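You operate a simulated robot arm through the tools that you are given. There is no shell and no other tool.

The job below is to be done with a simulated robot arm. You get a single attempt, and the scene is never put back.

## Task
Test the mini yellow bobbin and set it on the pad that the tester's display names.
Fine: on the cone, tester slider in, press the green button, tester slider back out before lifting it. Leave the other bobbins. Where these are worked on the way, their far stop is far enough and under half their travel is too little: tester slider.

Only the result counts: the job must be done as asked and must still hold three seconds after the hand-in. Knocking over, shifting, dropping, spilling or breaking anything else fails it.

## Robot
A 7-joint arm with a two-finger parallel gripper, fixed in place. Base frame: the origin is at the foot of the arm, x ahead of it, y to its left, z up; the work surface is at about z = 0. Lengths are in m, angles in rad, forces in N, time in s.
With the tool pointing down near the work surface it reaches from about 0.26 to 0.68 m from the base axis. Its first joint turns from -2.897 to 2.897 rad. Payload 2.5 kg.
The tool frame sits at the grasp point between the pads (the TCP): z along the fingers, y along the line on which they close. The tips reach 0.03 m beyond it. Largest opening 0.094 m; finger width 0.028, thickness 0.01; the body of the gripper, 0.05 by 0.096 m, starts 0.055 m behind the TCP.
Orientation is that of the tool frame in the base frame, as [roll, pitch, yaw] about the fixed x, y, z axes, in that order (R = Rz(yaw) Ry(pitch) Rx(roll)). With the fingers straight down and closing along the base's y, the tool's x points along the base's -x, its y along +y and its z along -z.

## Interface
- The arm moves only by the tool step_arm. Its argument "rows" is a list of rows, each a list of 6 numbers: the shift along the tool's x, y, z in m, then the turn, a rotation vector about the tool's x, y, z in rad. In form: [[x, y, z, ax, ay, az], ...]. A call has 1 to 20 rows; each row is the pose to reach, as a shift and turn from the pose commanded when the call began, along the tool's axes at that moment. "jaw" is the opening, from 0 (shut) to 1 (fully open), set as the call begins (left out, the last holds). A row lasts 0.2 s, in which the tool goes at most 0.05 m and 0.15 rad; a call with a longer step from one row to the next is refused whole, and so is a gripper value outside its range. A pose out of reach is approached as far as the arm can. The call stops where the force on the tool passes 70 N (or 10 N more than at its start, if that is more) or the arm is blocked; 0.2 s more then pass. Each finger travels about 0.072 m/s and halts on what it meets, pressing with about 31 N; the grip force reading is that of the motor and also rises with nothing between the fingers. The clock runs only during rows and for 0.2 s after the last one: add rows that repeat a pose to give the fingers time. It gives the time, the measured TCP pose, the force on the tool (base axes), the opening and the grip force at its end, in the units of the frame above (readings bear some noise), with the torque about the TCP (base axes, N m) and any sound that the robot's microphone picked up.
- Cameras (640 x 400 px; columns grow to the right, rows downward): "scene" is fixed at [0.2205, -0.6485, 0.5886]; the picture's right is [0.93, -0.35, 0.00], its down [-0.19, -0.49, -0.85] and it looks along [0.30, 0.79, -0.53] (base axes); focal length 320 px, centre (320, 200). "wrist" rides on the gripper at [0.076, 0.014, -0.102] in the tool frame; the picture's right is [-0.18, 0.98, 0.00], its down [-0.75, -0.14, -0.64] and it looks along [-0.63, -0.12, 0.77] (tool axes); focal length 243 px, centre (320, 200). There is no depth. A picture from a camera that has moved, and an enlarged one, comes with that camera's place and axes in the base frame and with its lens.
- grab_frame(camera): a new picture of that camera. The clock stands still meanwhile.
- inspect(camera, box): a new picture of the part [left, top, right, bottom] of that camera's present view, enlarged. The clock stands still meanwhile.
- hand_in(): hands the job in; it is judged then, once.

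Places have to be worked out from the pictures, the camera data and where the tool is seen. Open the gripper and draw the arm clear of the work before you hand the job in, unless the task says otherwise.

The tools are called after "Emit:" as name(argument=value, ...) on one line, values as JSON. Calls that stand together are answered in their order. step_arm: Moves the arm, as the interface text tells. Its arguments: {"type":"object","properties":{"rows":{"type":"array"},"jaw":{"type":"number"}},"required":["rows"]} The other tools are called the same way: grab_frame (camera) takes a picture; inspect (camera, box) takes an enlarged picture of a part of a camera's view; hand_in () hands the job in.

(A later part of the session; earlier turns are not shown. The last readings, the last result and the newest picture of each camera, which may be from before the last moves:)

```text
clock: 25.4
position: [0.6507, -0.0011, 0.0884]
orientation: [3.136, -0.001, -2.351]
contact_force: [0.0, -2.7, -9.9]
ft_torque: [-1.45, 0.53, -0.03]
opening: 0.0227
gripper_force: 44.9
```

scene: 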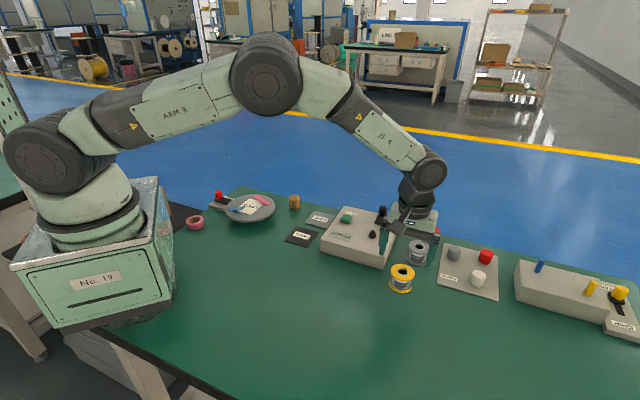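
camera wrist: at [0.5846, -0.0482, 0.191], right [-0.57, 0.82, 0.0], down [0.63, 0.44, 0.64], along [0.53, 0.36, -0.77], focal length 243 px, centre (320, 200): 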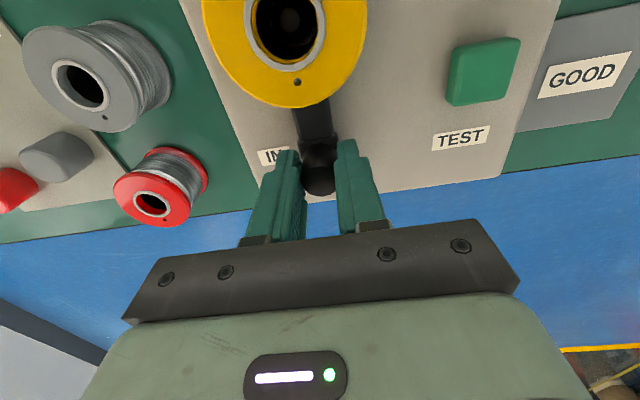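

The constraint forces have relaxed. I continue sliding in small increments to find the far stop.

Emit:
step_arm(rows=[[0.002, 0, 0, 0, 0, 0], [0.004, 0, 0, 0, 0, 0], [0.004, 0, 0, 0, 0, 0]])

Emit:
step_arm(rows=[[0.0015, 0, 0, 0, 0, 0], [0.003, 0, 0, 0, 0, 0], [0.003, 0, 0, 0, 0, 0]])

Emit:
grab_frame(camera="wrist")

```text
clock: 26.2
position: [0.6497, -0.0043, 0.089]
orientation: [3.14, 0.004, -2.351]
contact_force: [-6.0, 7.7, 1.3]
ft_torque: [-0.13, -0.39, 0.12]
opening: 0.0224
gripper_force: 45.4
```

```text
clock: 27.0
position: [0.6488, -0.0041, 0.0898]
orientation: [3.141, 0.009, -2.351]
contact_force: [23.0, 26.2, -5.7]
ft_torque: [1.04, -0.27, 0.01]
opening: 0.0224
gripper_force: 45.3
```

```text
taken
camera wrist: at [0.5829, -0.0501, 0.1907], right [-0.57, 0.82, 0.0], down [0.63, 0.43, 0.65], along [0.53, 0.37, -0.76], focal length 243 px, centre (320, 200)
```

wrist: 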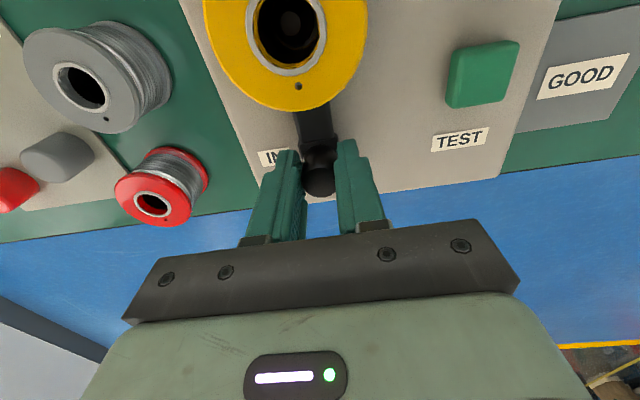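

A force of about 35 N now pushes back along the slide direction, so this looks like the stop after about 26 mm. I look closely to verify the slider's place relative to its IN label and rail.

Emit:
inspect(camera="wrist", box=[250, 60, 410, 220])

Emit:
inspect(camera="scene", box=[340, 180, 440, 260])

```text
2.50 times, centred on (330, 140) of wrist
camera zoom: at [0.5829, -0.0501, 0.1907], right [-0.57, 0.82, 0.0], down [0.63, 0.43, 0.65], along [0.53, 0.37, -0.76], focal length 606 px, centre (295, 350)
```

zoom: 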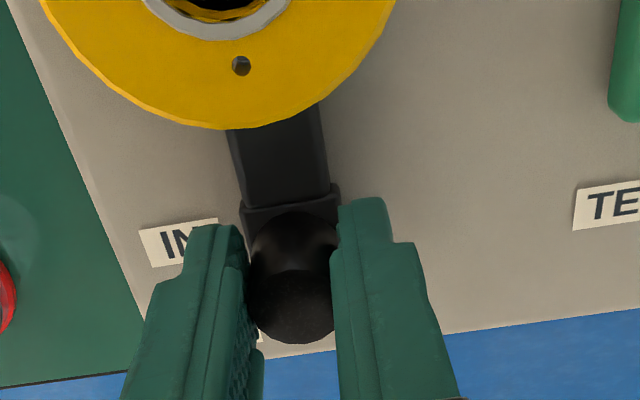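

```text
5.00 times, centred on (390, 220) of scene
camera zoom: at [0.2205, -0.6485, 0.5886], right [0.93, -0.35, 0.0], down [-0.19, -0.49, -0.85], along [0.3, 0.79, -0.53], focal length 1603 px, centre (-30, 100)
```

zoom: 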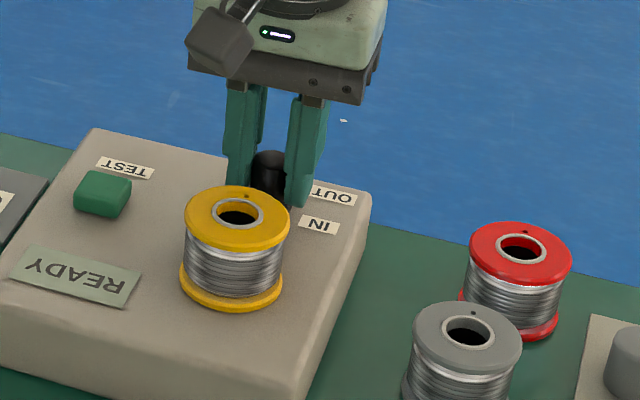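

The dark bar moves with the knob and now reaches the bobbin, the slider is level with IN, and it is blocked against its stop while the bobbin is still on the cone. I relax the push slightly and open the jaw.

Emit:
step_arm(rows=[[-0.0012, 0, 0, 0, 0, 0], [-0.0012, 0, 0, 0, 0, 0]])

Emit:
step_arm(rows=[[0, 0, 0, 0, 0, 0], [0, 0, 0, 0, 0, 0], [0, 0, 0, 0, 0, 0], [0, 0, 0, 0, 0, 0]], jaw=0.6)

Emit:
grab_frame(camera="wrist")

```text
clock: 27.6
position: [0.6486, -0.0053, 0.0904]
orientation: [3.14, 0.007, -2.352]
contact_force: [9.7, 25.0, 7.5]
ft_torque: [0.67, -1.08, 0.02]
opening: 0.0227
gripper_force: 45.6
```

```text
clock: 28.6
position: [0.6473, -0.0076, 0.0874]
orientation: [-3.141, -0.001, -2.352]
contact_force: [-0.8, -0.9, -0.2]
ft_torque: [-0.01, -0.01, 0.0]
opening: 0.0563
gripper_force: 0.1
```

```text
taken
camera wrist: at [0.5826, -0.0524, 0.1901], right [-0.57, 0.82, 0.0], down [0.63, 0.44, 0.64], along [0.53, 0.36, -0.77], focal length 243 px, centre (320, 200)
```

wrist: 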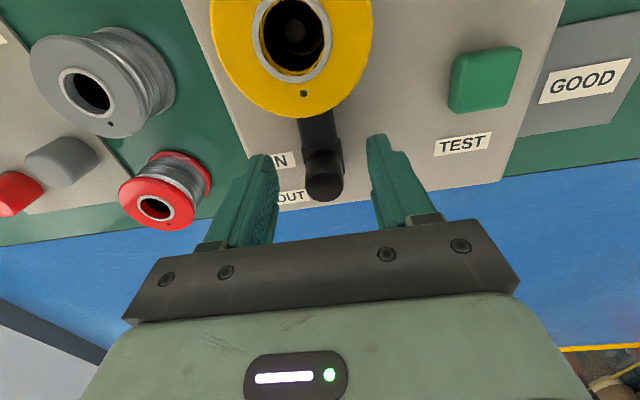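

The jaw is clear of the knob and the slider stays in. I lift straight up and look at it again.

Emit:
step_arm(rows=[[0, 0, -0.02, 0, 0, 0], [0, 0, -0.045, 0, 0, 0], [0, 0, -0.07, 0, 0, 0], [0, 0, -0.07, 0, 0, 0]])

Emit:
grab_frame(camera="wrist")

Emit:
inspect(camera="wrist", box=[230, 20, 390, 160])

Emit:
inspect(camera="scene", box=[340, 180, 440, 260])

```text
clock: 29.6
position: [0.6461, -0.0062, 0.1574]
orientation: [-3.14, 0.0, -2.353]
contact_force: [0.5, 0.8, -1.4]
ft_torque: [0.04, 0.01, 0.0]
opening: 0.0565
gripper_force: 0.1
```

```text
taken
camera wrist: at [0.5813, -0.0515, 0.2597], right [-0.57, 0.82, 0.0], down [0.63, 0.44, 0.64], along [0.53, 0.36, -0.77], focal length 243 px, centre (320, 200)
```

wrist: 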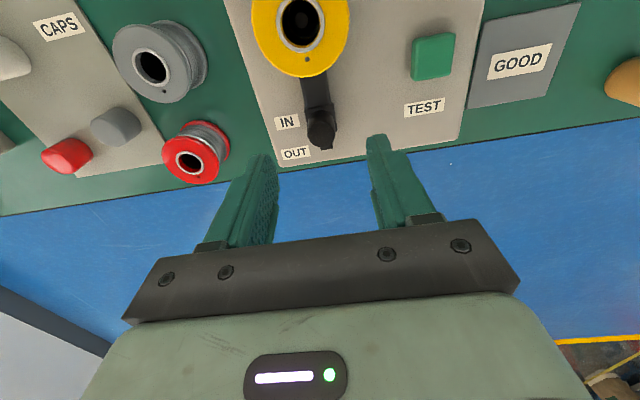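

```text
2.86 times, centred on (310, 90) of wrist
camera zoom: at [0.5813, -0.0515, 0.2597], right [-0.57, 0.82, 0.0], down [0.63, 0.44, 0.64], along [0.53, 0.36, -0.77], focal length 693 px, centre (349, 514)
```

zoom: 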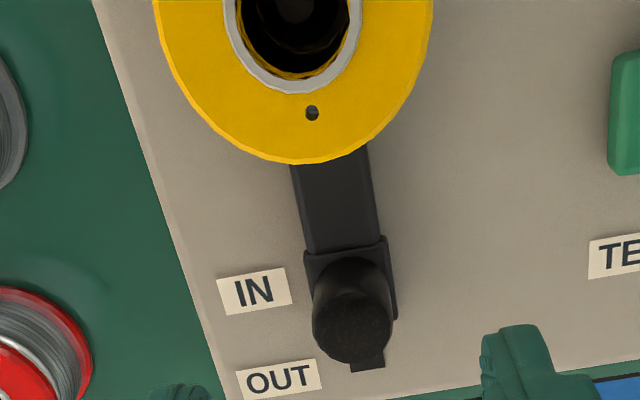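

```text
5.00 times, centred on (390, 220) of scene
camera zoom: at [0.2205, -0.6485, 0.5886], right [0.93, -0.35, 0.0], down [-0.19, -0.49, -0.85], along [0.3, 0.79, -0.53], focal length 1603 px, centre (-30, 100)
```

zoom: 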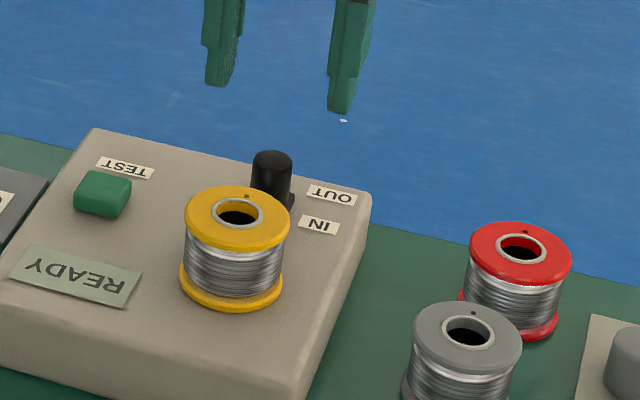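

The knob sits level with IN after 26 mm of travel, and the bobbin is still in place. I close the jaw and move over the green button at about (0.5605, 0.0355).

Emit:
step_arm(rows=[[0.0096, 0.03, 0, 0, 0, 0], [0.0193, 0.06, 0, 0, 0, 0], [0.0289, 0.0901, 0, 0, 0, 0], [0.0289, 0.0901, 0, 0, 0, 0], [0.0289, 0.0901, 0, 0, 0, 0]], jaw=0)

Emit:
grab_frame(camera="wrist")

Emit:
inspect(camera="scene", box=[300, 140, 440, 270])

```text
clock: 30.8
position: [0.563, 0.0337, 0.1566]
orientation: [3.14, 0.002, -2.35]
contact_force: [0.3, 0.0, -0.4]
ft_torque: [0.01, -0.02, 0.03]
opening: 0.0001
gripper_force: 30.7
```

```text
taken
camera wrist: at [0.4985, -0.0098, 0.2595], right [-0.57, 0.82, 0.0], down [0.63, 0.44, 0.64], along [0.53, 0.36, -0.77], focal length 243 px, centre (320, 200)
```

wrist: 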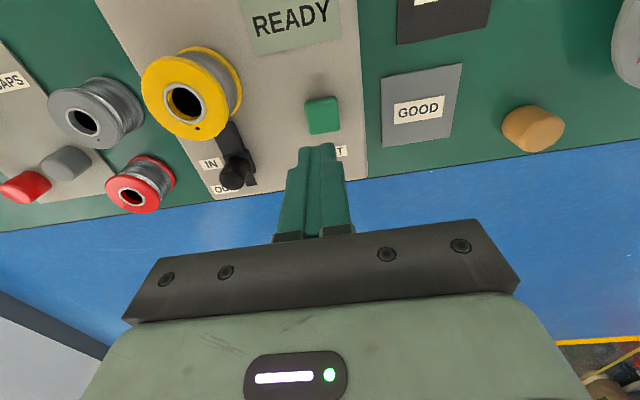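

```text
3.08 times, centred on (370, 205) of scene
camera zoom: at [0.2205, -0.6485, 0.5886], right [0.93, -0.35, 0.0], down [-0.19, -0.49, -0.85], along [0.3, 0.79, -0.53], focal length 986 px, centre (166, 185)
```

zoom: 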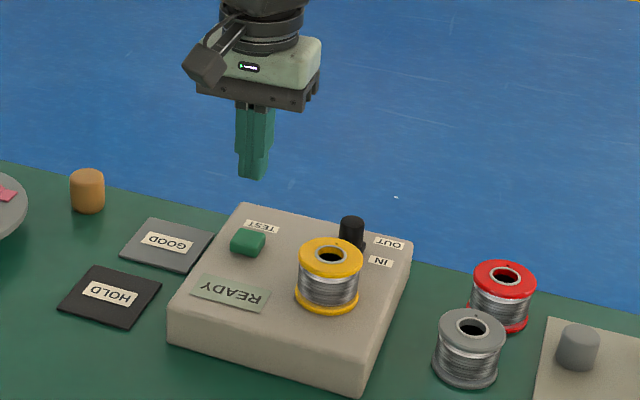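

The button is at (0.560, 0.0346), about 2 mm from the tool axis. I correct that and descend until the closed tips are just above it.

Emit:
step_arm(rows=[[0.0013, 0.0016, 0.02, 0, 0, 0], [0.0013, 0.0016, 0.045, 0, 0, 0], [0.0013, 0.0016, 0.062, 0, 0, 0], [0.0013, 0.0016, 0.062, 0, 0, 0]])

Emit:
inspect(camera="scene", box=[310, 170, 410, 260])

Emit:
grab_frame(camera="wrist")

```text
clock: 31.8
position: [0.5614, 0.035, 0.0948]
orientation: [3.14, 0.0, -2.352]
contact_force: [0.0, 0.9, 0.2]
ft_torque: [-0.02, 0.0, -0.02]
opening: 0.0
gripper_force: 30.9
```

```text
4.44 times, centred on (360, 215) of scene
camera zoom: at [0.2205, -0.6485, 0.5886], right [0.93, -0.35, 0.0], down [-0.19, -0.49, -0.85], along [0.3, 0.79, -0.53], focal length 1425 px, centre (142, 133)
```

zoom: 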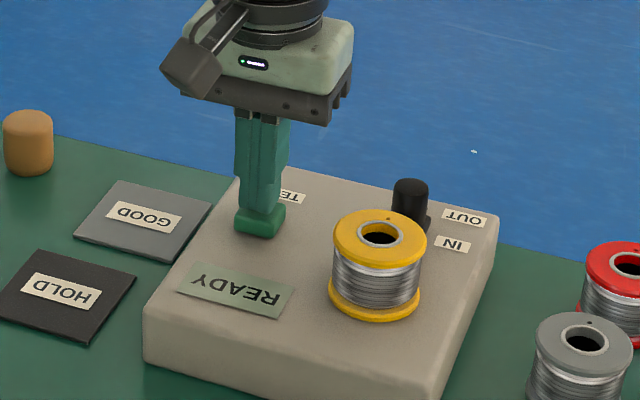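

```text
taken
camera wrist: at [0.4962, -0.0098, 0.1953], right [-0.57, 0.82, 0.0], down [0.63, 0.44, 0.64], along [0.53, 0.37, -0.77], focal length 243 px, centre (320, 200)
```

wrist: 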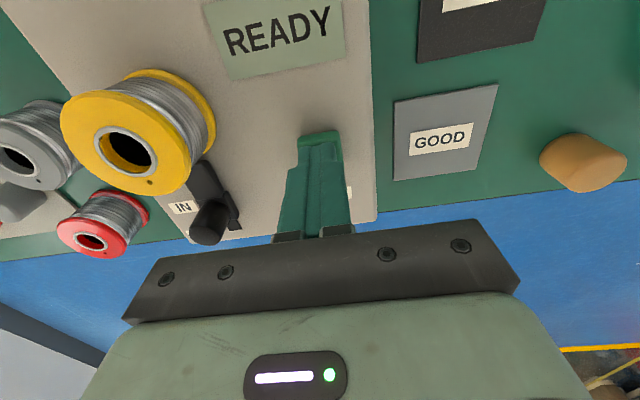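

The tips are about 5–8 mm above the button and centred. I press down in 2 mm steps and watch the force.

Emit:
step_arm(rows=[[0, 0, 0.002, 0, 0, 0], [0, 0, 0.004, 0, 0, 0], [0, 0, 0.006, 0, 0, 0], [0, 0, 0.006, 0, 0, 0]])

Emit:
step_arm(rows=[[0, 0, 0.001, 0, 0, 0], [0, 0, 0.002, 0, 0, 0], [0, 0, 0.002, 0, 0, 0]])

```text
clock: 32.8
position: [0.5607, 0.0345, 0.0891]
orientation: [-3.141, -0.001, -2.351]
contact_force: [-0.1, 0.0, -0.9]
ft_torque: [-0.03, 0.03, 0.02]
opening: 0.0
gripper_force: 31.1
```

```text
clock: 33.6
position: [0.5611, 0.0362, 0.0873]
orientation: [3.141, 0.0, -2.35]
contact_force: [0.3, 0.4, 0.6]
ft_torque: [0.0, -0.02, 0.02]
opening: 0.0
gripper_force: 30.5
```

No contact yet with the tip at about z = 0.056. I keep lowering in small steps.

Emit:
step_arm(rows=[[0, 0, 0.001, 0, 0, 0], [0, 0, 0.002, 0, 0, 0], [0, 0, 0.002, 0, 0, 0]])

Emit:
step_arm(rows=[[0, 0, 0.001, 0, 0, 0], [0, 0, 0.002, 0, 0, 0], [0, 0, 0.002, 0, 0, 0]])

Emit:
inspect(camera="scene", box=[310, 180, 390, 250])

```text
clock: 34.4
position: [0.5605, 0.035, 0.085]
orientation: [-3.14, 0.001, -2.351]
contact_force: [-0.3, 0.8, 1.7]
ft_torque: [0.0, -0.01, 0.02]
opening: 0.0
gripper_force: 30.5
```

```text
clock: 35.2
position: [0.5607, 0.0353, 0.0853]
orientation: [3.141, -0.001, -2.351]
contact_force: [0.0, -0.5, 1.3]
ft_torque: [-0.05, -0.03, -0.01]
opening: 0.0
gripper_force: 31.0
heard: click
```

```text
5.71 times, centred on (350, 215) of scene
camera zoom: at [0.2205, -0.6485, 0.5886], right [0.93, -0.35, 0.0], down [-0.19, -0.49, -0.85], along [0.3, 0.79, -0.53], focal length 1832 px, centre (149, 114)
```

zoom: 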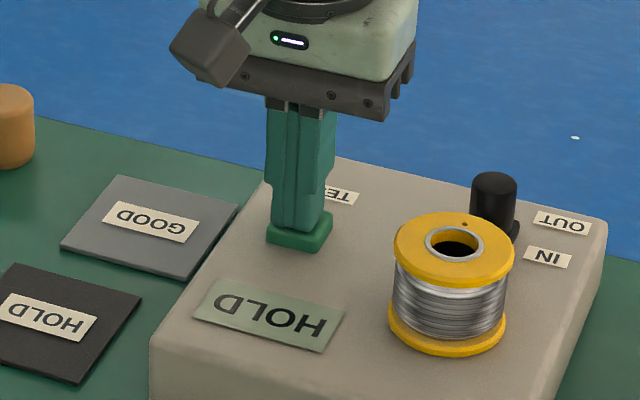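

A click was heard and the display now reads HOLD. I lift off the button and check the display once more.

Emit:
step_arm(rows=[[0, 0, -0.015, 0, 0, 0], [0, 0, -0.045, 0, 0, 0], [0, 0, -0.073, 0, 0, 0], [0, 0, -0.073, 0, 0, 0]])

Emit:
grab_frame(camera="wrist")

Emit:
inspect(camera="scene", box=[270, 180, 430, 280])

```text
clock: 36.2
position: [0.5608, 0.0377, 0.158]
orientation: [3.139, 0.0, -2.351]
contact_force: [0.6, 0.9, -0.5]
ft_torque: [0.0, 0.01, -0.01]
opening: 0.0
gripper_force: 30.5
```

```text
taken
camera wrist: at [0.4967, -0.0077, 0.2611], right [-0.57, 0.82, 0.0], down [0.63, 0.44, 0.64], along [0.53, 0.37, -0.77], focal length 243 px, centre (320, 200)
```

wrist: 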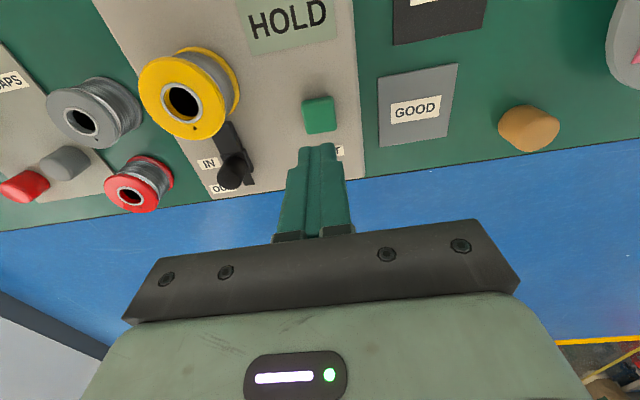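

```text
4.00 times, centred on (350, 230) of scene
camera zoom: at [0.2205, -0.6485, 0.5886], right [0.93, -0.35, 0.0], down [-0.19, -0.49, -0.85], along [0.3, 0.79, -0.53], focal length 1282 px, centre (200, 80)
```

zoom: 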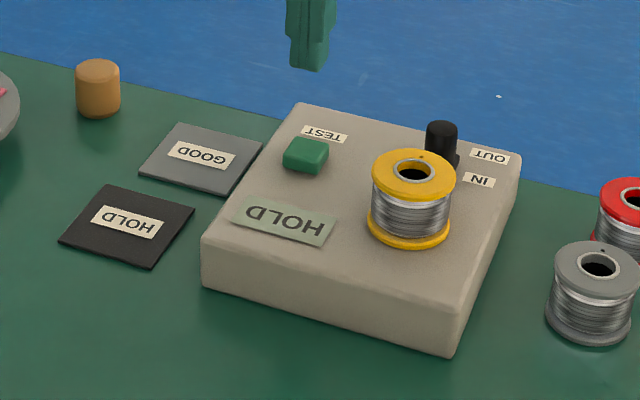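

HOLD is steady on the display. I move back over the knob at about (0.649, -0.004) with the jaw partly open.

Emit:
step_arm(rows=[[-0.0112, -0.0305, 0, 0, 0, 0], [-0.0225, -0.061, 0, 0, 0, 0], [-0.0337, -0.0916, 0, 0, 0, 0], [-0.0337, -0.0916, 0, 0, 0, 0], [-0.0337, -0.0916, 0, 0, 0, 0]], jaw=0.7)

Emit:
grab_frame(camera="wrist")

Emit:
inspect(camera="wrist", box=[230, 20, 390, 160])

```text
clock: 37.4
position: [0.647, -0.0065, 0.1591]
orientation: [3.141, 0.0, -2.351]
contact_force: [0.2, 0.6, -0.4]
ft_torque: [-0.01, -0.04, 0.0]
opening: 0.0659
gripper_force: 0.1
```

```text
taken
camera wrist: at [0.5824, -0.0511, 0.2604], right [-0.57, 0.82, 0.0], down [0.63, 0.44, 0.64], along [0.53, 0.37, -0.77], focal length 243 px, centre (320, 200)
```

wrist: 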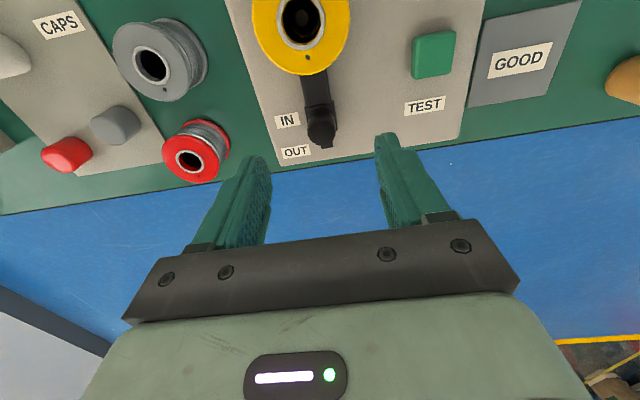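

```text
2.86 times, centred on (310, 90) of wrist
camera zoom: at [0.5824, -0.0511, 0.2604], right [-0.57, 0.82, 0.0], down [0.63, 0.44, 0.64], along [0.53, 0.37, -0.77], focal length 693 px, centre (349, 514)
```

zoom: 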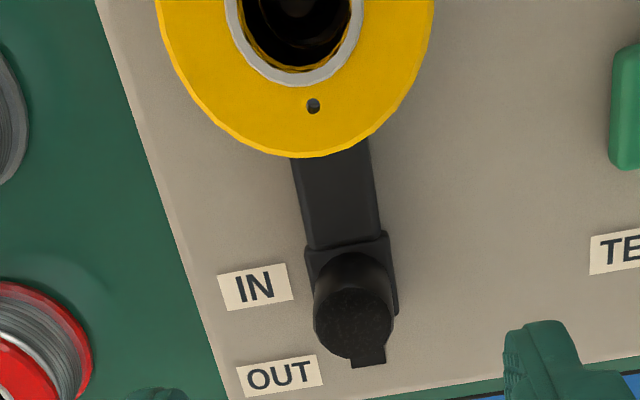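

The knob is at (0.6487, -0.0036). I descend around it with a 4.4 mm correction.

Emit:
step_arm(rows=[[-0.0044, 0.0003, 0.02, 0, 0, 0], [-0.0044, 0.0003, 0.045, 0, 0, 0], [-0.0044, 0.0003, 0.062, 0, 0, 0], [-0.0044, 0.0003, 0.0705, 0, 0, 0], [-0.0044, 0.0003, 0.0705, 0, 0, 0]])

Emit:
grab_frame(camera="wrist")

```text
clock: 38.6
position: [0.6519, -0.0026, 0.0875]
orientation: [-3.141, -0.001, -2.35]
contact_force: [-0.5, 0.1, -0.2]
ft_torque: [-0.01, 0.01, -0.02]
opening: 0.0659
gripper_force: 0.0
```

```text
taken
camera wrist: at [0.5874, -0.0464, 0.19], right [-0.57, 0.82, 0.0], down [0.63, 0.44, 0.64], along [0.53, 0.37, -0.77], focal length 243 px, centre (320, 200)
```

wrist: 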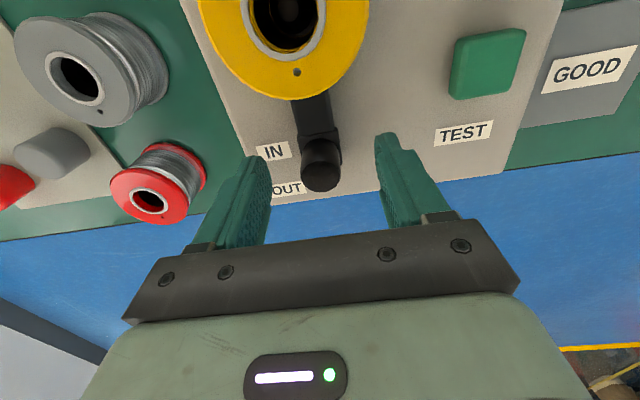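

The knob is centred between the fingers. I close on it.

Emit:
step_arm(rows=[[0, 0, 0, 0, 0, 0], [0, 0, 0, 0, 0, 0], [0, 0, 0, 0, 0, 0], [0, 0, 0, 0, 0, 0], [0, 0, 0, 0, 0, 0]], jaw=0)

Emit:
step_arm(rows=[[-0.003, 0, 0, 0, 0, 0], [-0.007, 0, 0, 0, 0, 0], [-0.011, 0, 0, 0, 0, 0], [-0.011, 0, 0, 0, 0, 0]])

```text
clock: 39.8
position: [0.6506, -0.0017, 0.0887]
orientation: [-3.141, 0.001, -2.35]
contact_force: [-7.7, 3.9, 2.4]
ft_torque: [-0.57, 0.04, -0.02]
opening: 0.0225
gripper_force: 45.4
```

```text
clock: 40.8
position: [0.6604, 0.0069, 0.0887]
orientation: [3.14, 0.0, -2.351]
contact_force: [-14.2, 13.7, 16.5]
ft_torque: [-0.65, 0.59, -0.03]
opening: 0.0225
gripper_force: 45.1
```

The slider moves out freely, with some side and vertical constraint force building. I compensate (+y 1.2 mm, up 1.2 mm) while continuing outward.

Emit:
step_arm(rows=[[-0.002, 0.0012, -0.0012, 0, 0, 0], [-0.005, 0.0014, -0.0012, 0, 0, 0], [-0.009, 0.0014, -0.0014, 0, 0, 0], [-0.009, 0.0014, -0.0014, 0, 0, 0]])

Emit:
step_arm(rows=[[-0.002, 0, 0, 0, 0, 0], [-0.004, 0, 0, 0, 0, 0], [-0.004, 0, 0, 0, 0, 0]])

Emit:
grab_frame(camera="wrist")

```text
clock: 41.8
position: [0.6659, 0.0119, 0.0877]
orientation: [-3.141, 0.0, -2.352]
contact_force: [-6.8, 7.8, -4.1]
ft_torque: [0.47, -0.88, -0.01]
opening: 0.0225
gripper_force: 45.3
```

```text
clock: 42.6
position: [0.6699, 0.0159, 0.0879]
orientation: [3.141, 0.0, -2.353]
contact_force: [-4.1, 2.9, -12.6]
ft_torque: [0.13, -0.73, 0.02]
opening: 0.0225
gripper_force: 45.4
```

```text
taken
camera wrist: at [0.6035, -0.0293, 0.19], right [-0.57, 0.82, 0.0], down [0.63, 0.44, 0.64], along [0.53, 0.36, -0.77], focal length 243 px, centre (320, 200)
```

wrist: 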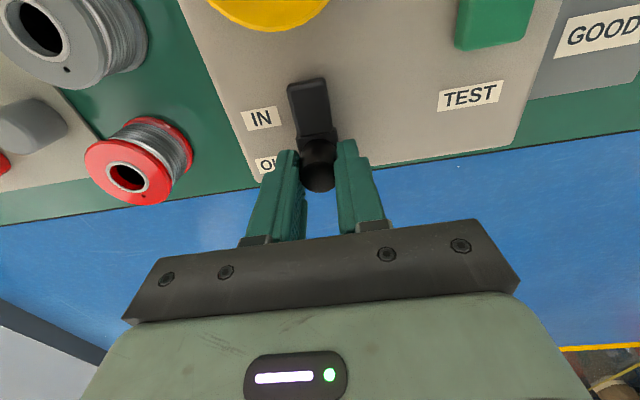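

The TCP is at (0.667, 0.015), which puts the knob about 2–3 mm short of its starting OUT place. I push on to the stop.

Emit:
step_arm(rows=[[-0.0015, 0, 0.0006, 0, 0, 0], [-0.003, 0, 0.0006, 0, 0, 0], [-0.003, 0, 0.0006, 0, 0, 0]])

Emit:
step_arm(rows=[[-0.001, 0, 0, 0, 0, 0], [-0.002, 0, 0, 0, 0, 0], [-0.002, 0, 0, 0, 0, 0]])

Emit:
grab_frame(camera="wrist")

```text
clock: 43.4
position: [0.6698, 0.0166, 0.0876]
orientation: [3.138, -0.006, -2.352]
contact_force: [-33.9, -5.6, 9.6]
ft_torque: [0.03, -0.11, 0.05]
opening: 0.0224
gripper_force: 45.3
```

```text
clock: 44.2
position: [0.6715, 0.0174, 0.0873]
orientation: [3.14, -0.006, -2.353]
contact_force: [-30.5, -14.9, 10.5]
ft_torque: [-0.87, 0.46, 0.01]
opening: 0.0228
gripper_force: 45.0
```

```text
taken
camera wrist: at [0.6069, -0.026, 0.1899], right [-0.57, 0.82, 0.0], down [0.63, 0.44, 0.64], along [0.52, 0.36, -0.77], focal length 243 px, centre (320, 200)
```

wrist: 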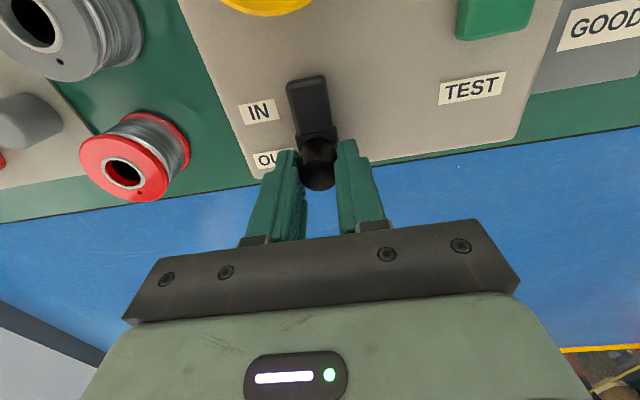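

The push back of about 33 N shows the slider is at its OUT stop. I relax slightly, open the jaw and lift.

Emit:
step_arm(rows=[[0.0015, 0, 0, 0, 0, 0], [0.0015, 0, 0, 0, 0, 0]])

Emit:
step_arm(rows=[[0, 0, 0, 0, 0, 0], [0, 0, 0, 0, 0, 0], [0, 0, 0, 0, 0, 0], [0, 0, 0, 0, 0, 0]], jaw=0.7)

Emit:
step_arm(rows=[[0, 0, -0.02, 0, 0, 0], [0, 0, -0.045, 0, 0, 0], [0, 0, -0.073, 0, 0, 0], [0, 0, -0.073, 0, 0, 0]])

Emit:
grab_frame(camera="wrist")

Emit:
inspect(camera="scene", box=[310, 160, 450, 280])

```text
clock: 44.8
position: [0.6712, 0.018, 0.0875]
orientation: [3.14, 0.002, -2.354]
contact_force: [-8.6, -14.5, 0.1]
ft_torque: [-0.52, 1.31, 0.08]
opening: 0.0224
gripper_force: 45.1
```

```text
clock: 45.8
position: [0.6712, 0.019, 0.0875]
orientation: [-3.141, 0.0, -2.352]
contact_force: [-0.1, 0.0, -0.4]
ft_torque: [0.0, 0.01, 0.01]
opening: 0.0656
gripper_force: 0.0
```

```text
clock: 46.8
position: [0.6705, 0.0189, 0.1582]
orientation: [-3.141, 0.002, -2.351]
contact_force: [0.3, -0.4, -0.8]
ft_torque: [0.0, -0.04, 0.01]
opening: 0.0657
gripper_force: 0.0
```

```text
taken
camera wrist: at [0.6051, -0.0246, 0.2609], right [-0.57, 0.82, 0.0], down [0.63, 0.44, 0.64], along [0.53, 0.36, -0.77], focal length 243 px, centre (320, 200)
```

wrist: 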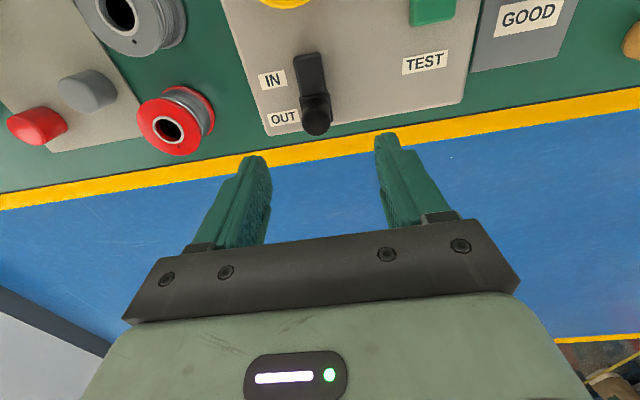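

```text
3.33 times, centred on (380, 220) of scene
camera zoom: at [0.2205, -0.6485, 0.5886], right [0.93, -0.35, 0.0], down [-0.19, -0.49, -0.85], along [0.3, 0.79, -0.53], focal length 1068 px, centre (120, 133)
```

zoom: 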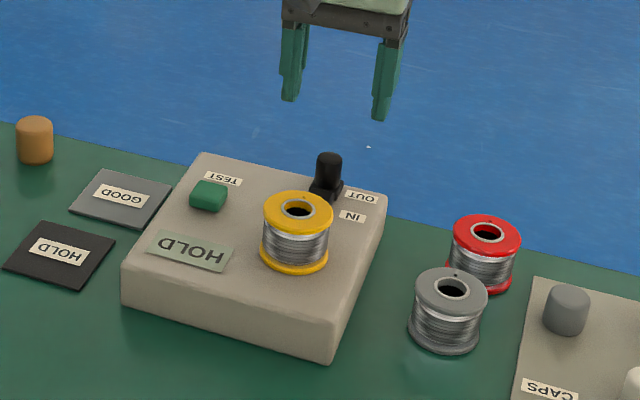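

The slider is back at OUT and the display still reads HOLD. I move over the bobbin on the cone with the jaw fully open.

Emit:
step_arm(rows=[[0.026, -0.0005, 0, 0, 0, 0], [0.052, -0.001, 0, 0, 0, 0], [0.078, -0.0016, 0, 0, 0, 0], [0.1035, -0.0022, 0, 0, 0, 0], [0.1035, -0.0022, 0, 0, 0, 0], [0.1035, -0.0022, 0, 0, 0, 0]], jaw=1)

Emit:
grab_frame(camera="wrist")

Emit:
inspect(camera="wrist", box=[260, 70, 380, 190])

```text
clock: 48.2
position: [0.6009, -0.0572, 0.1607]
orientation: [3.141, 0.0, -2.352]
contact_force: [-0.7, -1.3, 0.4]
ft_torque: [-0.04, 0.02, -0.02]
opening: 0.0941
gripper_force: 0.1
```

```text
taken
camera wrist: at [0.5357, -0.1014, 0.2627], right [-0.57, 0.82, 0.0], down [0.63, 0.44, 0.64], along [0.53, 0.36, -0.77], focal length 243 px, centre (320, 200)
```

wrist: 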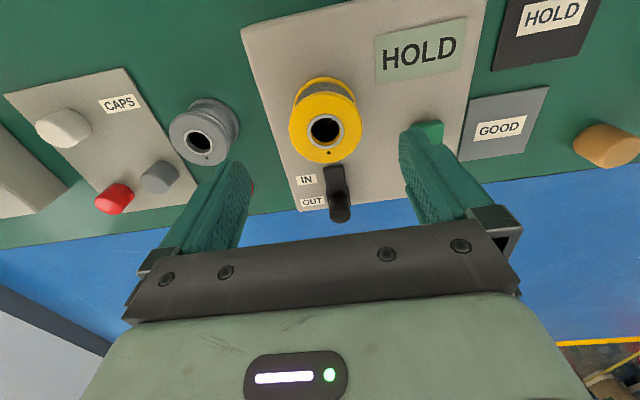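

```text
3.33 times, centred on (320, 130) of wrist
camera zoom: at [0.5357, -0.1014, 0.2627], right [-0.57, 0.82, 0.0], down [0.63, 0.44, 0.64], along [0.53, 0.36, -0.77], focal length 809 px, centre (320, 433)
```

zoom: 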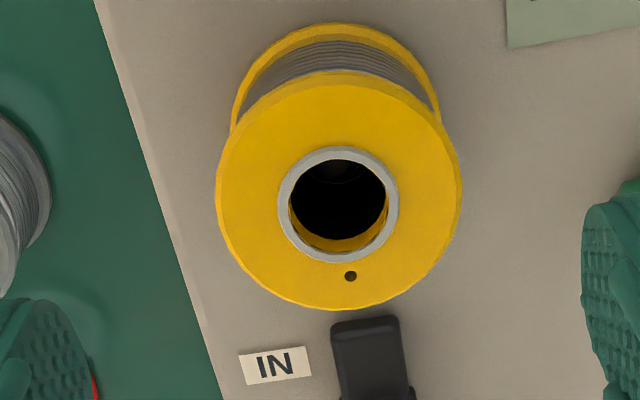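

The bobbin is about 3.5 mm along tool +y from the tool axis. I correct that and descend to the earlier grip height (TCP z of about 0.085).

Emit:
step_arm(rows=[[0.0002, 0.0035, 0.0, 0, 0, 0], [0.0002, 0.0035, 0.025, 0, 0, 0], [0.0002, 0.0035, 0.05, 0, 0, 0], [0.0002, 0.0035, 0.068, 0, 0, 0], [0.0002, 0.0035, 0.076, 0, 0, 0], [0.0002, 0.0035, 0.076, 0, 0, 0]])

Emit:
grab_frame(camera="wrist")

Emit:
inspect(camera="scene", box=[330, 180, 430, 280])

```text
clock: 49.6
position: [0.5985, -0.0553, 0.0838]
orientation: [3.14, -0.001, -2.351]
contact_force: [0.7, -1.3, 0.5]
ft_torque: [0.01, -0.02, 0.0]
opening: 0.0937
gripper_force: 0.1
```

```text
taken
camera wrist: at [0.5338, -0.0998, 0.1864], right [-0.57, 0.82, 0.0], down [0.63, 0.44, 0.64], along [0.53, 0.36, -0.77], focal length 243 px, centre (320, 200)
```

wrist: 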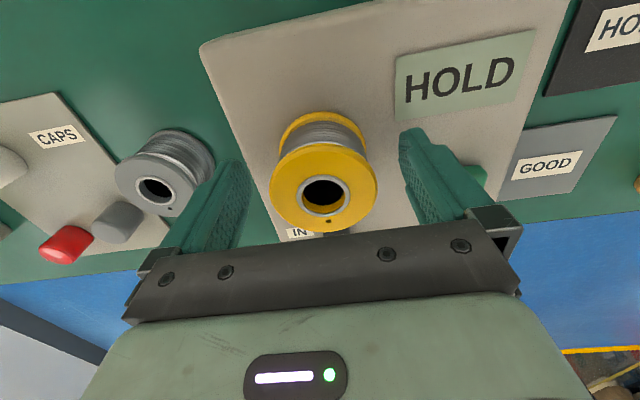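

```text
4.00 times, centred on (380, 230) of scene
camera zoom: at [0.2205, -0.6485, 0.5886], right [0.93, -0.35, 0.0], down [-0.19, -0.49, -0.85], along [0.3, 0.79, -0.53], focal length 1282 px, centre (80, 80)
```

zoom: 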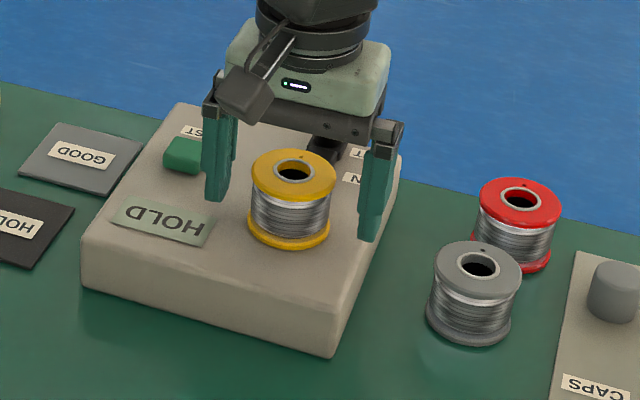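

The bobbin is about 1.4 mm toward tool +y in the picture compared with a centred grasp. I nudge that way and close.

Emit:
step_arm(rows=[[0, 0.0013, 0, 0, 0, 0], [0, 0.0013, 0, 0, 0, 0]])

Emit:
step_arm(rows=[[0, 0, 0, 0, 0, 0], [0, 0, 0, 0, 0, 0], [0, 0, 0, 0, 0, 0], [0, 0, 0, 0, 0, 0]], jaw=0)

```text
clock: 50.2
position: [0.5964, -0.0546, 0.0849]
orientation: [3.141, 0.001, -2.351]
contact_force: [0.4, 0.0, 0.0]
ft_torque: [-0.01, 0.03, -0.01]
opening: 0.0939
gripper_force: 0.1
```

```text
clock: 51.2
position: [0.5979, -0.0552, 0.0841]
orientation: [-3.142, -0.001, -2.351]
contact_force: [0.1, -0.4, 0.4]
ft_torque: [-0.03, 0.06, -0.04]
opening: 0.0563
gripper_force: 30.4
```

The bobbin is gripped again (0.056, 30 N). The slider is out, so I lift it straight up off the cone by 0.10.

Emit:
step_arm(rows=[[0, 0, -0.008, 0, 0, 0], [0, 0, -0.02, 0, 0, 0], [0, 0, -0.045, 0, 0, 0], [0, 0, -0.075, 0, 0, 0], [0, 0, -0.1, 0, 0, 0], [0, 0, -0.1, 0, 0, 0]])

Emit:
grab_frame(camera="wrist")

Emit:
inspect(camera="wrist", box=[400, 0, 640, 160])

Emit:
inspect(camera="scene", box=[270, 130, 450, 280])

```text
clock: 52.6
position: [0.5968, -0.0549, 0.1836]
orientation: [3.141, 0.0, -2.351]
contact_force: [-0.1, -0.3, -1.7]
ft_torque: [0.02, 0.0, 0.02]
opening: 0.0558
gripper_force: 31.0
```

```text
taken
camera wrist: at [0.531, -0.0996, 0.2864], right [-0.57, 0.82, 0.0], down [0.63, 0.44, 0.64], along [0.53, 0.37, -0.77], focal length 243 px, centre (320, 200)
```

wrist: 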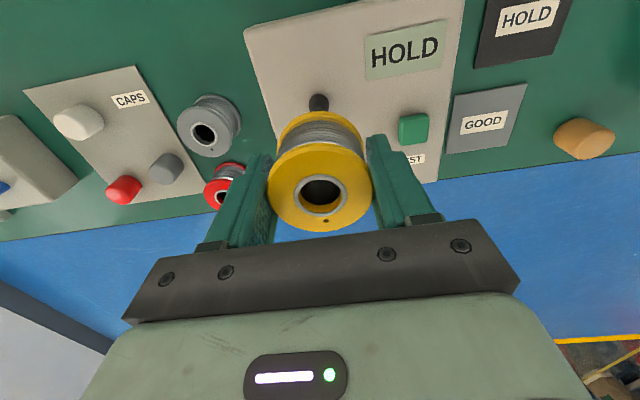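

```text
2.50 times, centred on (520, 80) of wrist
camera zoom: at [0.531, -0.0996, 0.2864], right [-0.57, 0.82, 0.0], down [0.63, 0.44, 0.64], along [0.53, 0.37, -0.77], focal length 606 px, centre (-180, 500)
```

zoom: 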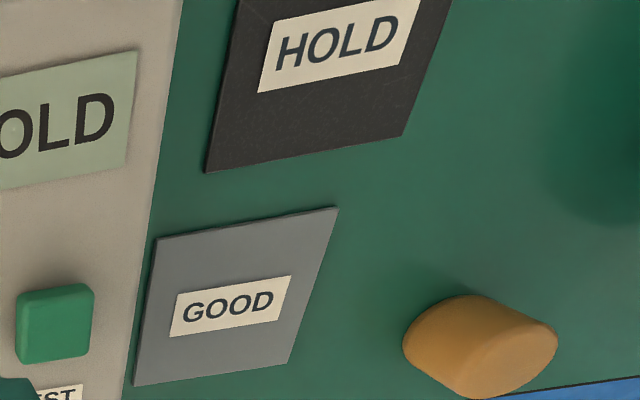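

```text
2.67 times, centred on (360, 205) of scene
camera zoom: at [0.2205, -0.6485, 0.5886], right [0.93, -0.35, 0.0], down [-0.19, -0.49, -0.85], along [0.3, 0.79, -0.53], focal length 855 px, centre (213, 187)
```

zoom: 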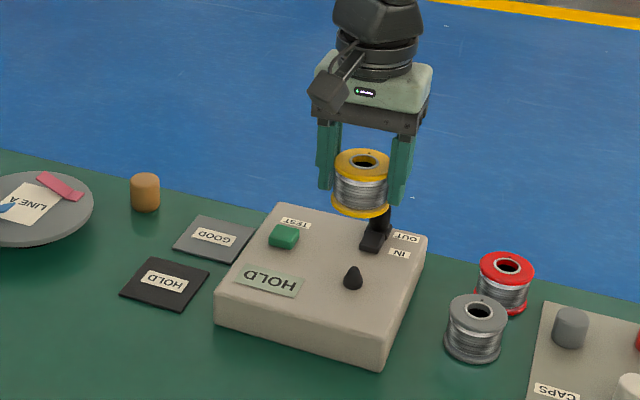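

The bobbin is clear of the cone and the slider is at OUT. I carry it part of the way toward the black HOLD pad and look at the pad from closer.

Emit:
step_arm(rows=[[0.0058, 0.0362, 0, 0, 0, 0], [0.0116, 0.0724, 0, 0, 0, 0], [0.0175, 0.1087, 0, 0, 0, 0], [0.0233, 0.1449, 0, 0, 0, 0], [0.0233, 0.1449, 0, 0, 0, 0]])

Emit:
grab_frame(camera="wrist")

Emit:
inspect(camera="wrist", box=[300, 0, 480, 150])

```text
clock: 53.8
position: [0.4783, 0.0324, 0.185]
orientation: [3.141, 0.001, -2.351]
contact_force: [-0.3, -0.4, -1.2]
ft_torque: [0.03, 0.01, -0.01]
opening: 0.056
gripper_force: 31.0
```

```text
taken
camera wrist: at [0.4136, -0.0114, 0.2875], right [-0.57, 0.82, 0.0], down [0.63, 0.44, 0.64], along [0.53, 0.37, -0.77], focal length 243 px, centre (320, 200)
```

wrist: 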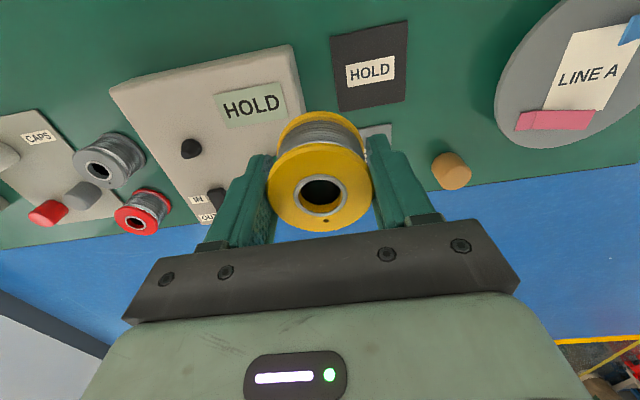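

```text
2.67 times, centred on (390, 75) of wrist
camera zoom: at [0.4136, -0.0114, 0.2875], right [-0.57, 0.82, 0.0], down [0.63, 0.44, 0.64], along [0.53, 0.37, -0.77], focal length 647 px, centre (133, 533)
```

zoom: 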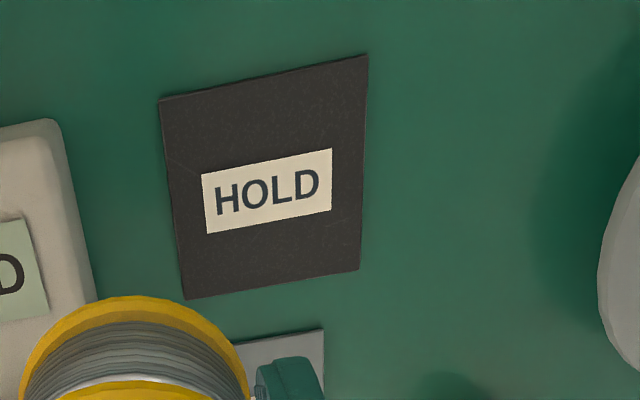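

The HOLD pad's corners put its centre at (0.4327, 0.0664), 75 mm square and in line with the tool. I move over it and come down halfway.

Emit:
step_arm(rows=[[0.0023, 0.0272, 0, 0, 0, 0], [0.0047, 0.0544, 0, 0, 0, 0], [0.0047, 0.0544, 0.03, 0, 0, 0], [0.0047, 0.0544, 0.06, 0, 0, 0], [0.0047, 0.0544, 0.09, 0, 0, 0], [0.0047, 0.0544, 0.09, 0, 0, 0]])

Emit:
grab_frame(camera="wrist")

Emit:
inspect(camera="scene", box=[250, 150, 370, 270])

```text
clock: 55.2
position: [0.4363, 0.0689, 0.0961]
orientation: [-3.14, 0.0, -2.352]
contact_force: [-0.4, -0.4, -1.2]
ft_torque: [-0.01, 0.02, 0.0]
opening: 0.0559
gripper_force: 30.6
```

```text
taken
camera wrist: at [0.3714, 0.0246, 0.1974], right [-0.57, 0.82, 0.0], down [0.63, 0.44, 0.64], along [0.53, 0.36, -0.77], focal length 243 px, centre (320, 200)
```

wrist: 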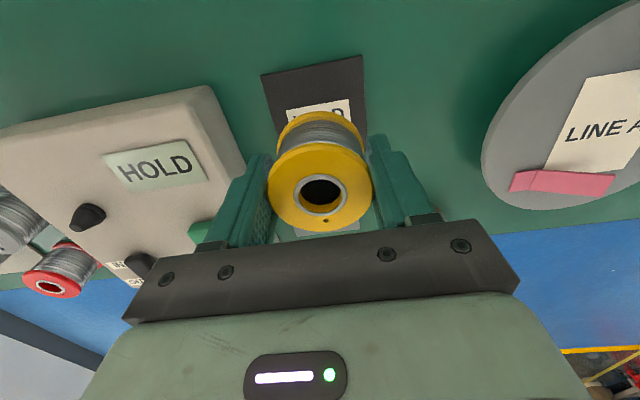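

```text
3.33 times, centred on (310, 210) of scene
camera zoom: at [0.2205, -0.6485, 0.5886], right [0.93, -0.35, 0.0], down [-0.19, -0.49, -0.85], along [0.3, 0.79, -0.53], focal length 1068 px, centre (353, 167)
```

zoom: 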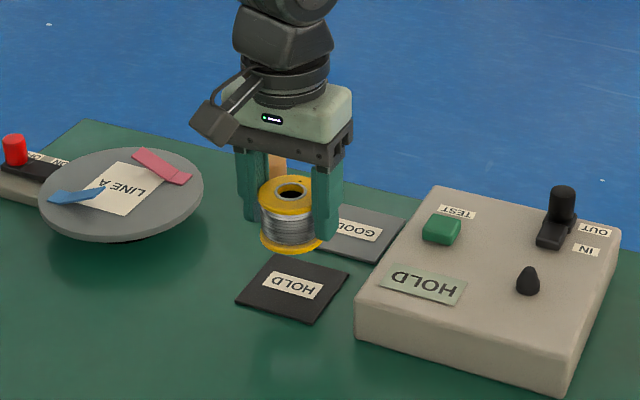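

The bobbin's centre is within 1 mm of the pad's centre. I lower it until its bottom is about 10 mm above the pad.

Emit:
step_arm(rows=[[0.0007, -0.0006, 0.015, 0, 0, 0], [0.0007, -0.0006, 0.03, 0, 0, 0], [0.0007, -0.0006, 0.043, 0, 0, 0], [0.0007, -0.0006, 0.043, 0, 0, 0]])

Emit:
grab_frame(camera="wrist")

Emit:
inspect(camera="scene", box=[270, 190, 350, 260])

```text
clock: 56.2
position: [0.4342, 0.0677, 0.0519]
orientation: [3.141, 0.0, -2.351]
contact_force: [0.5, 0.4, -0.6]
ft_torque: [0.02, -0.02, -0.01]
opening: 0.0559
gripper_force: 31.4
```

```text
taken
camera wrist: at [0.3696, 0.0227, 0.1541], right [-0.57, 0.82, 0.0], down [0.63, 0.44, 0.64], along [0.53, 0.36, -0.77], focal length 243 px, centre (320, 200)
```

wrist: 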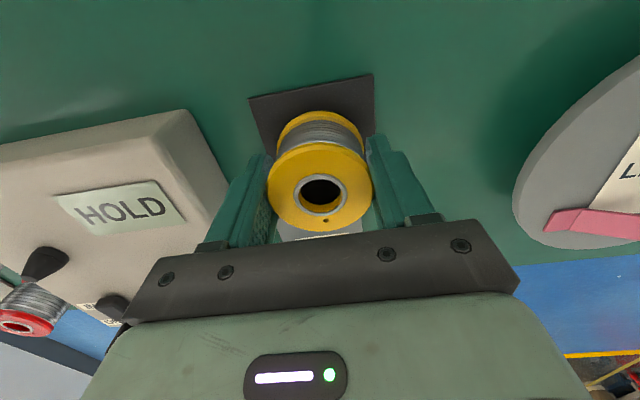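

```text
5.71 times, centred on (310, 225) of scene
camera zoom: at [0.2205, -0.6485, 0.5886], right [0.93, -0.35, 0.0], down [-0.19, -0.49, -0.85], along [0.3, 0.79, -0.53], focal length 1832 px, centre (377, 57)
```

zoom: 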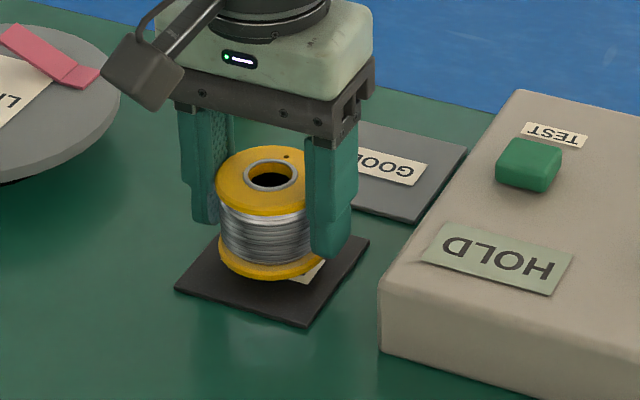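

The bobbin is over the pad with margin on all sides. I shift 1.6 mm for centring and lower in small steps to touch down.

Emit:
step_arm(rows=[[-0.0016, -0.0005, 0.003, 0, 0, 0], [-0.0016, -0.0005, 0.006, 0, 0, 0], [-0.0016, -0.0005, 0.0075, 0, 0, 0], [-0.0016, -0.0005, 0.0075, 0, 0, 0]])

Emit:
step_arm(rows=[[0, 0, 0.001, 0, 0, 0], [0, 0, 0.0015, 0, 0, 0], [0, 0, 0.0015, 0, 0, 0]])

```text
clock: 57.2
position: [0.4378, 0.0664, 0.0442]
orientation: [3.141, 0.001, -2.349]
contact_force: [-4.4, 3.5, 16.7]
ft_torque: [0.06, 0.0, 0.04]
opening: 0.0557
gripper_force: 31.2
```

```text
clock: 58.0
position: [0.4369, 0.0667, 0.0434]
orientation: [-3.141, 0.002, -2.35]
contact_force: [-4.4, 3.6, 22.6]
ft_torque: [0.17, -0.2, 0.05]
opening: 0.0557
gripper_force: 30.8
```

Touchdown at TCP z of about 0.0435, with 23 N upward. I ease the load off, check the picture, then open.

Emit:
step_arm(rows=[[0, 0, -0.0008, 0, 0, 0], [0, 0, -0.0014, 0, 0, 0], [0, 0, -0.0014, 0, 0, 0]])

Emit:
inspect(camera="scene", box=[270, 190, 350, 260])

Emit:
grab_frame(camera="wrist")

```text
clock: 58.8
position: [0.4364, 0.0662, 0.0435]
orientation: [-3.141, -0.003, -2.353]
contact_force: [1.3, 0.1, 0.0]
ft_torque: [0.01, -0.08, -0.01]
opening: 0.0555
gripper_force: 31.2
```

```text
5.71 times, centred on (310, 225) of scene
camera zoom: at [0.2205, -0.6485, 0.5886], right [0.93, -0.35, 0.0], down [-0.19, -0.49, -0.85], along [0.3, 0.79, -0.53], focal length 1832 px, centre (377, 57)
```

zoom: 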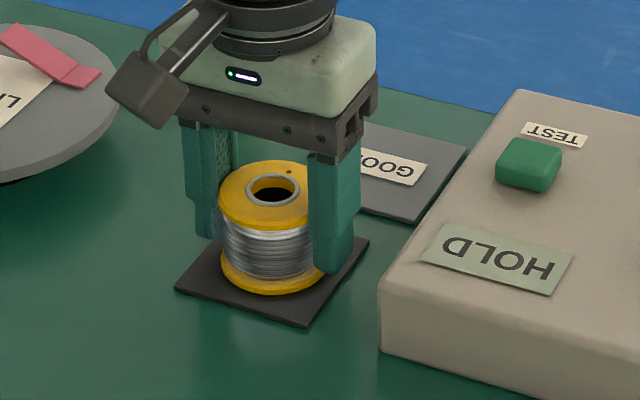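

```text
taken
camera wrist: at [0.3708, 0.0215, 0.1453], right [-0.57, 0.82, 0.0], down [0.63, 0.44, 0.64], along [0.53, 0.36, -0.77], focal length 243 px, centre (320, 200)
```

wrist: 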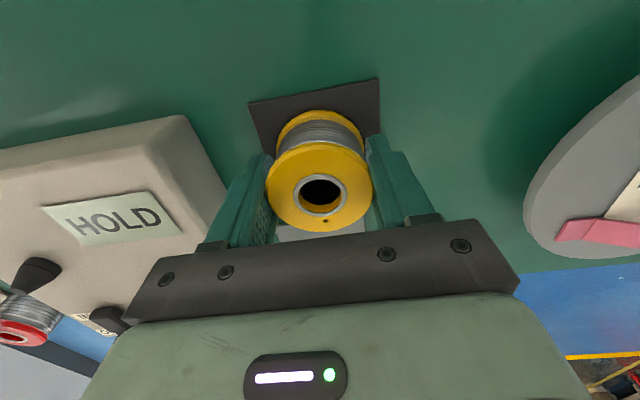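

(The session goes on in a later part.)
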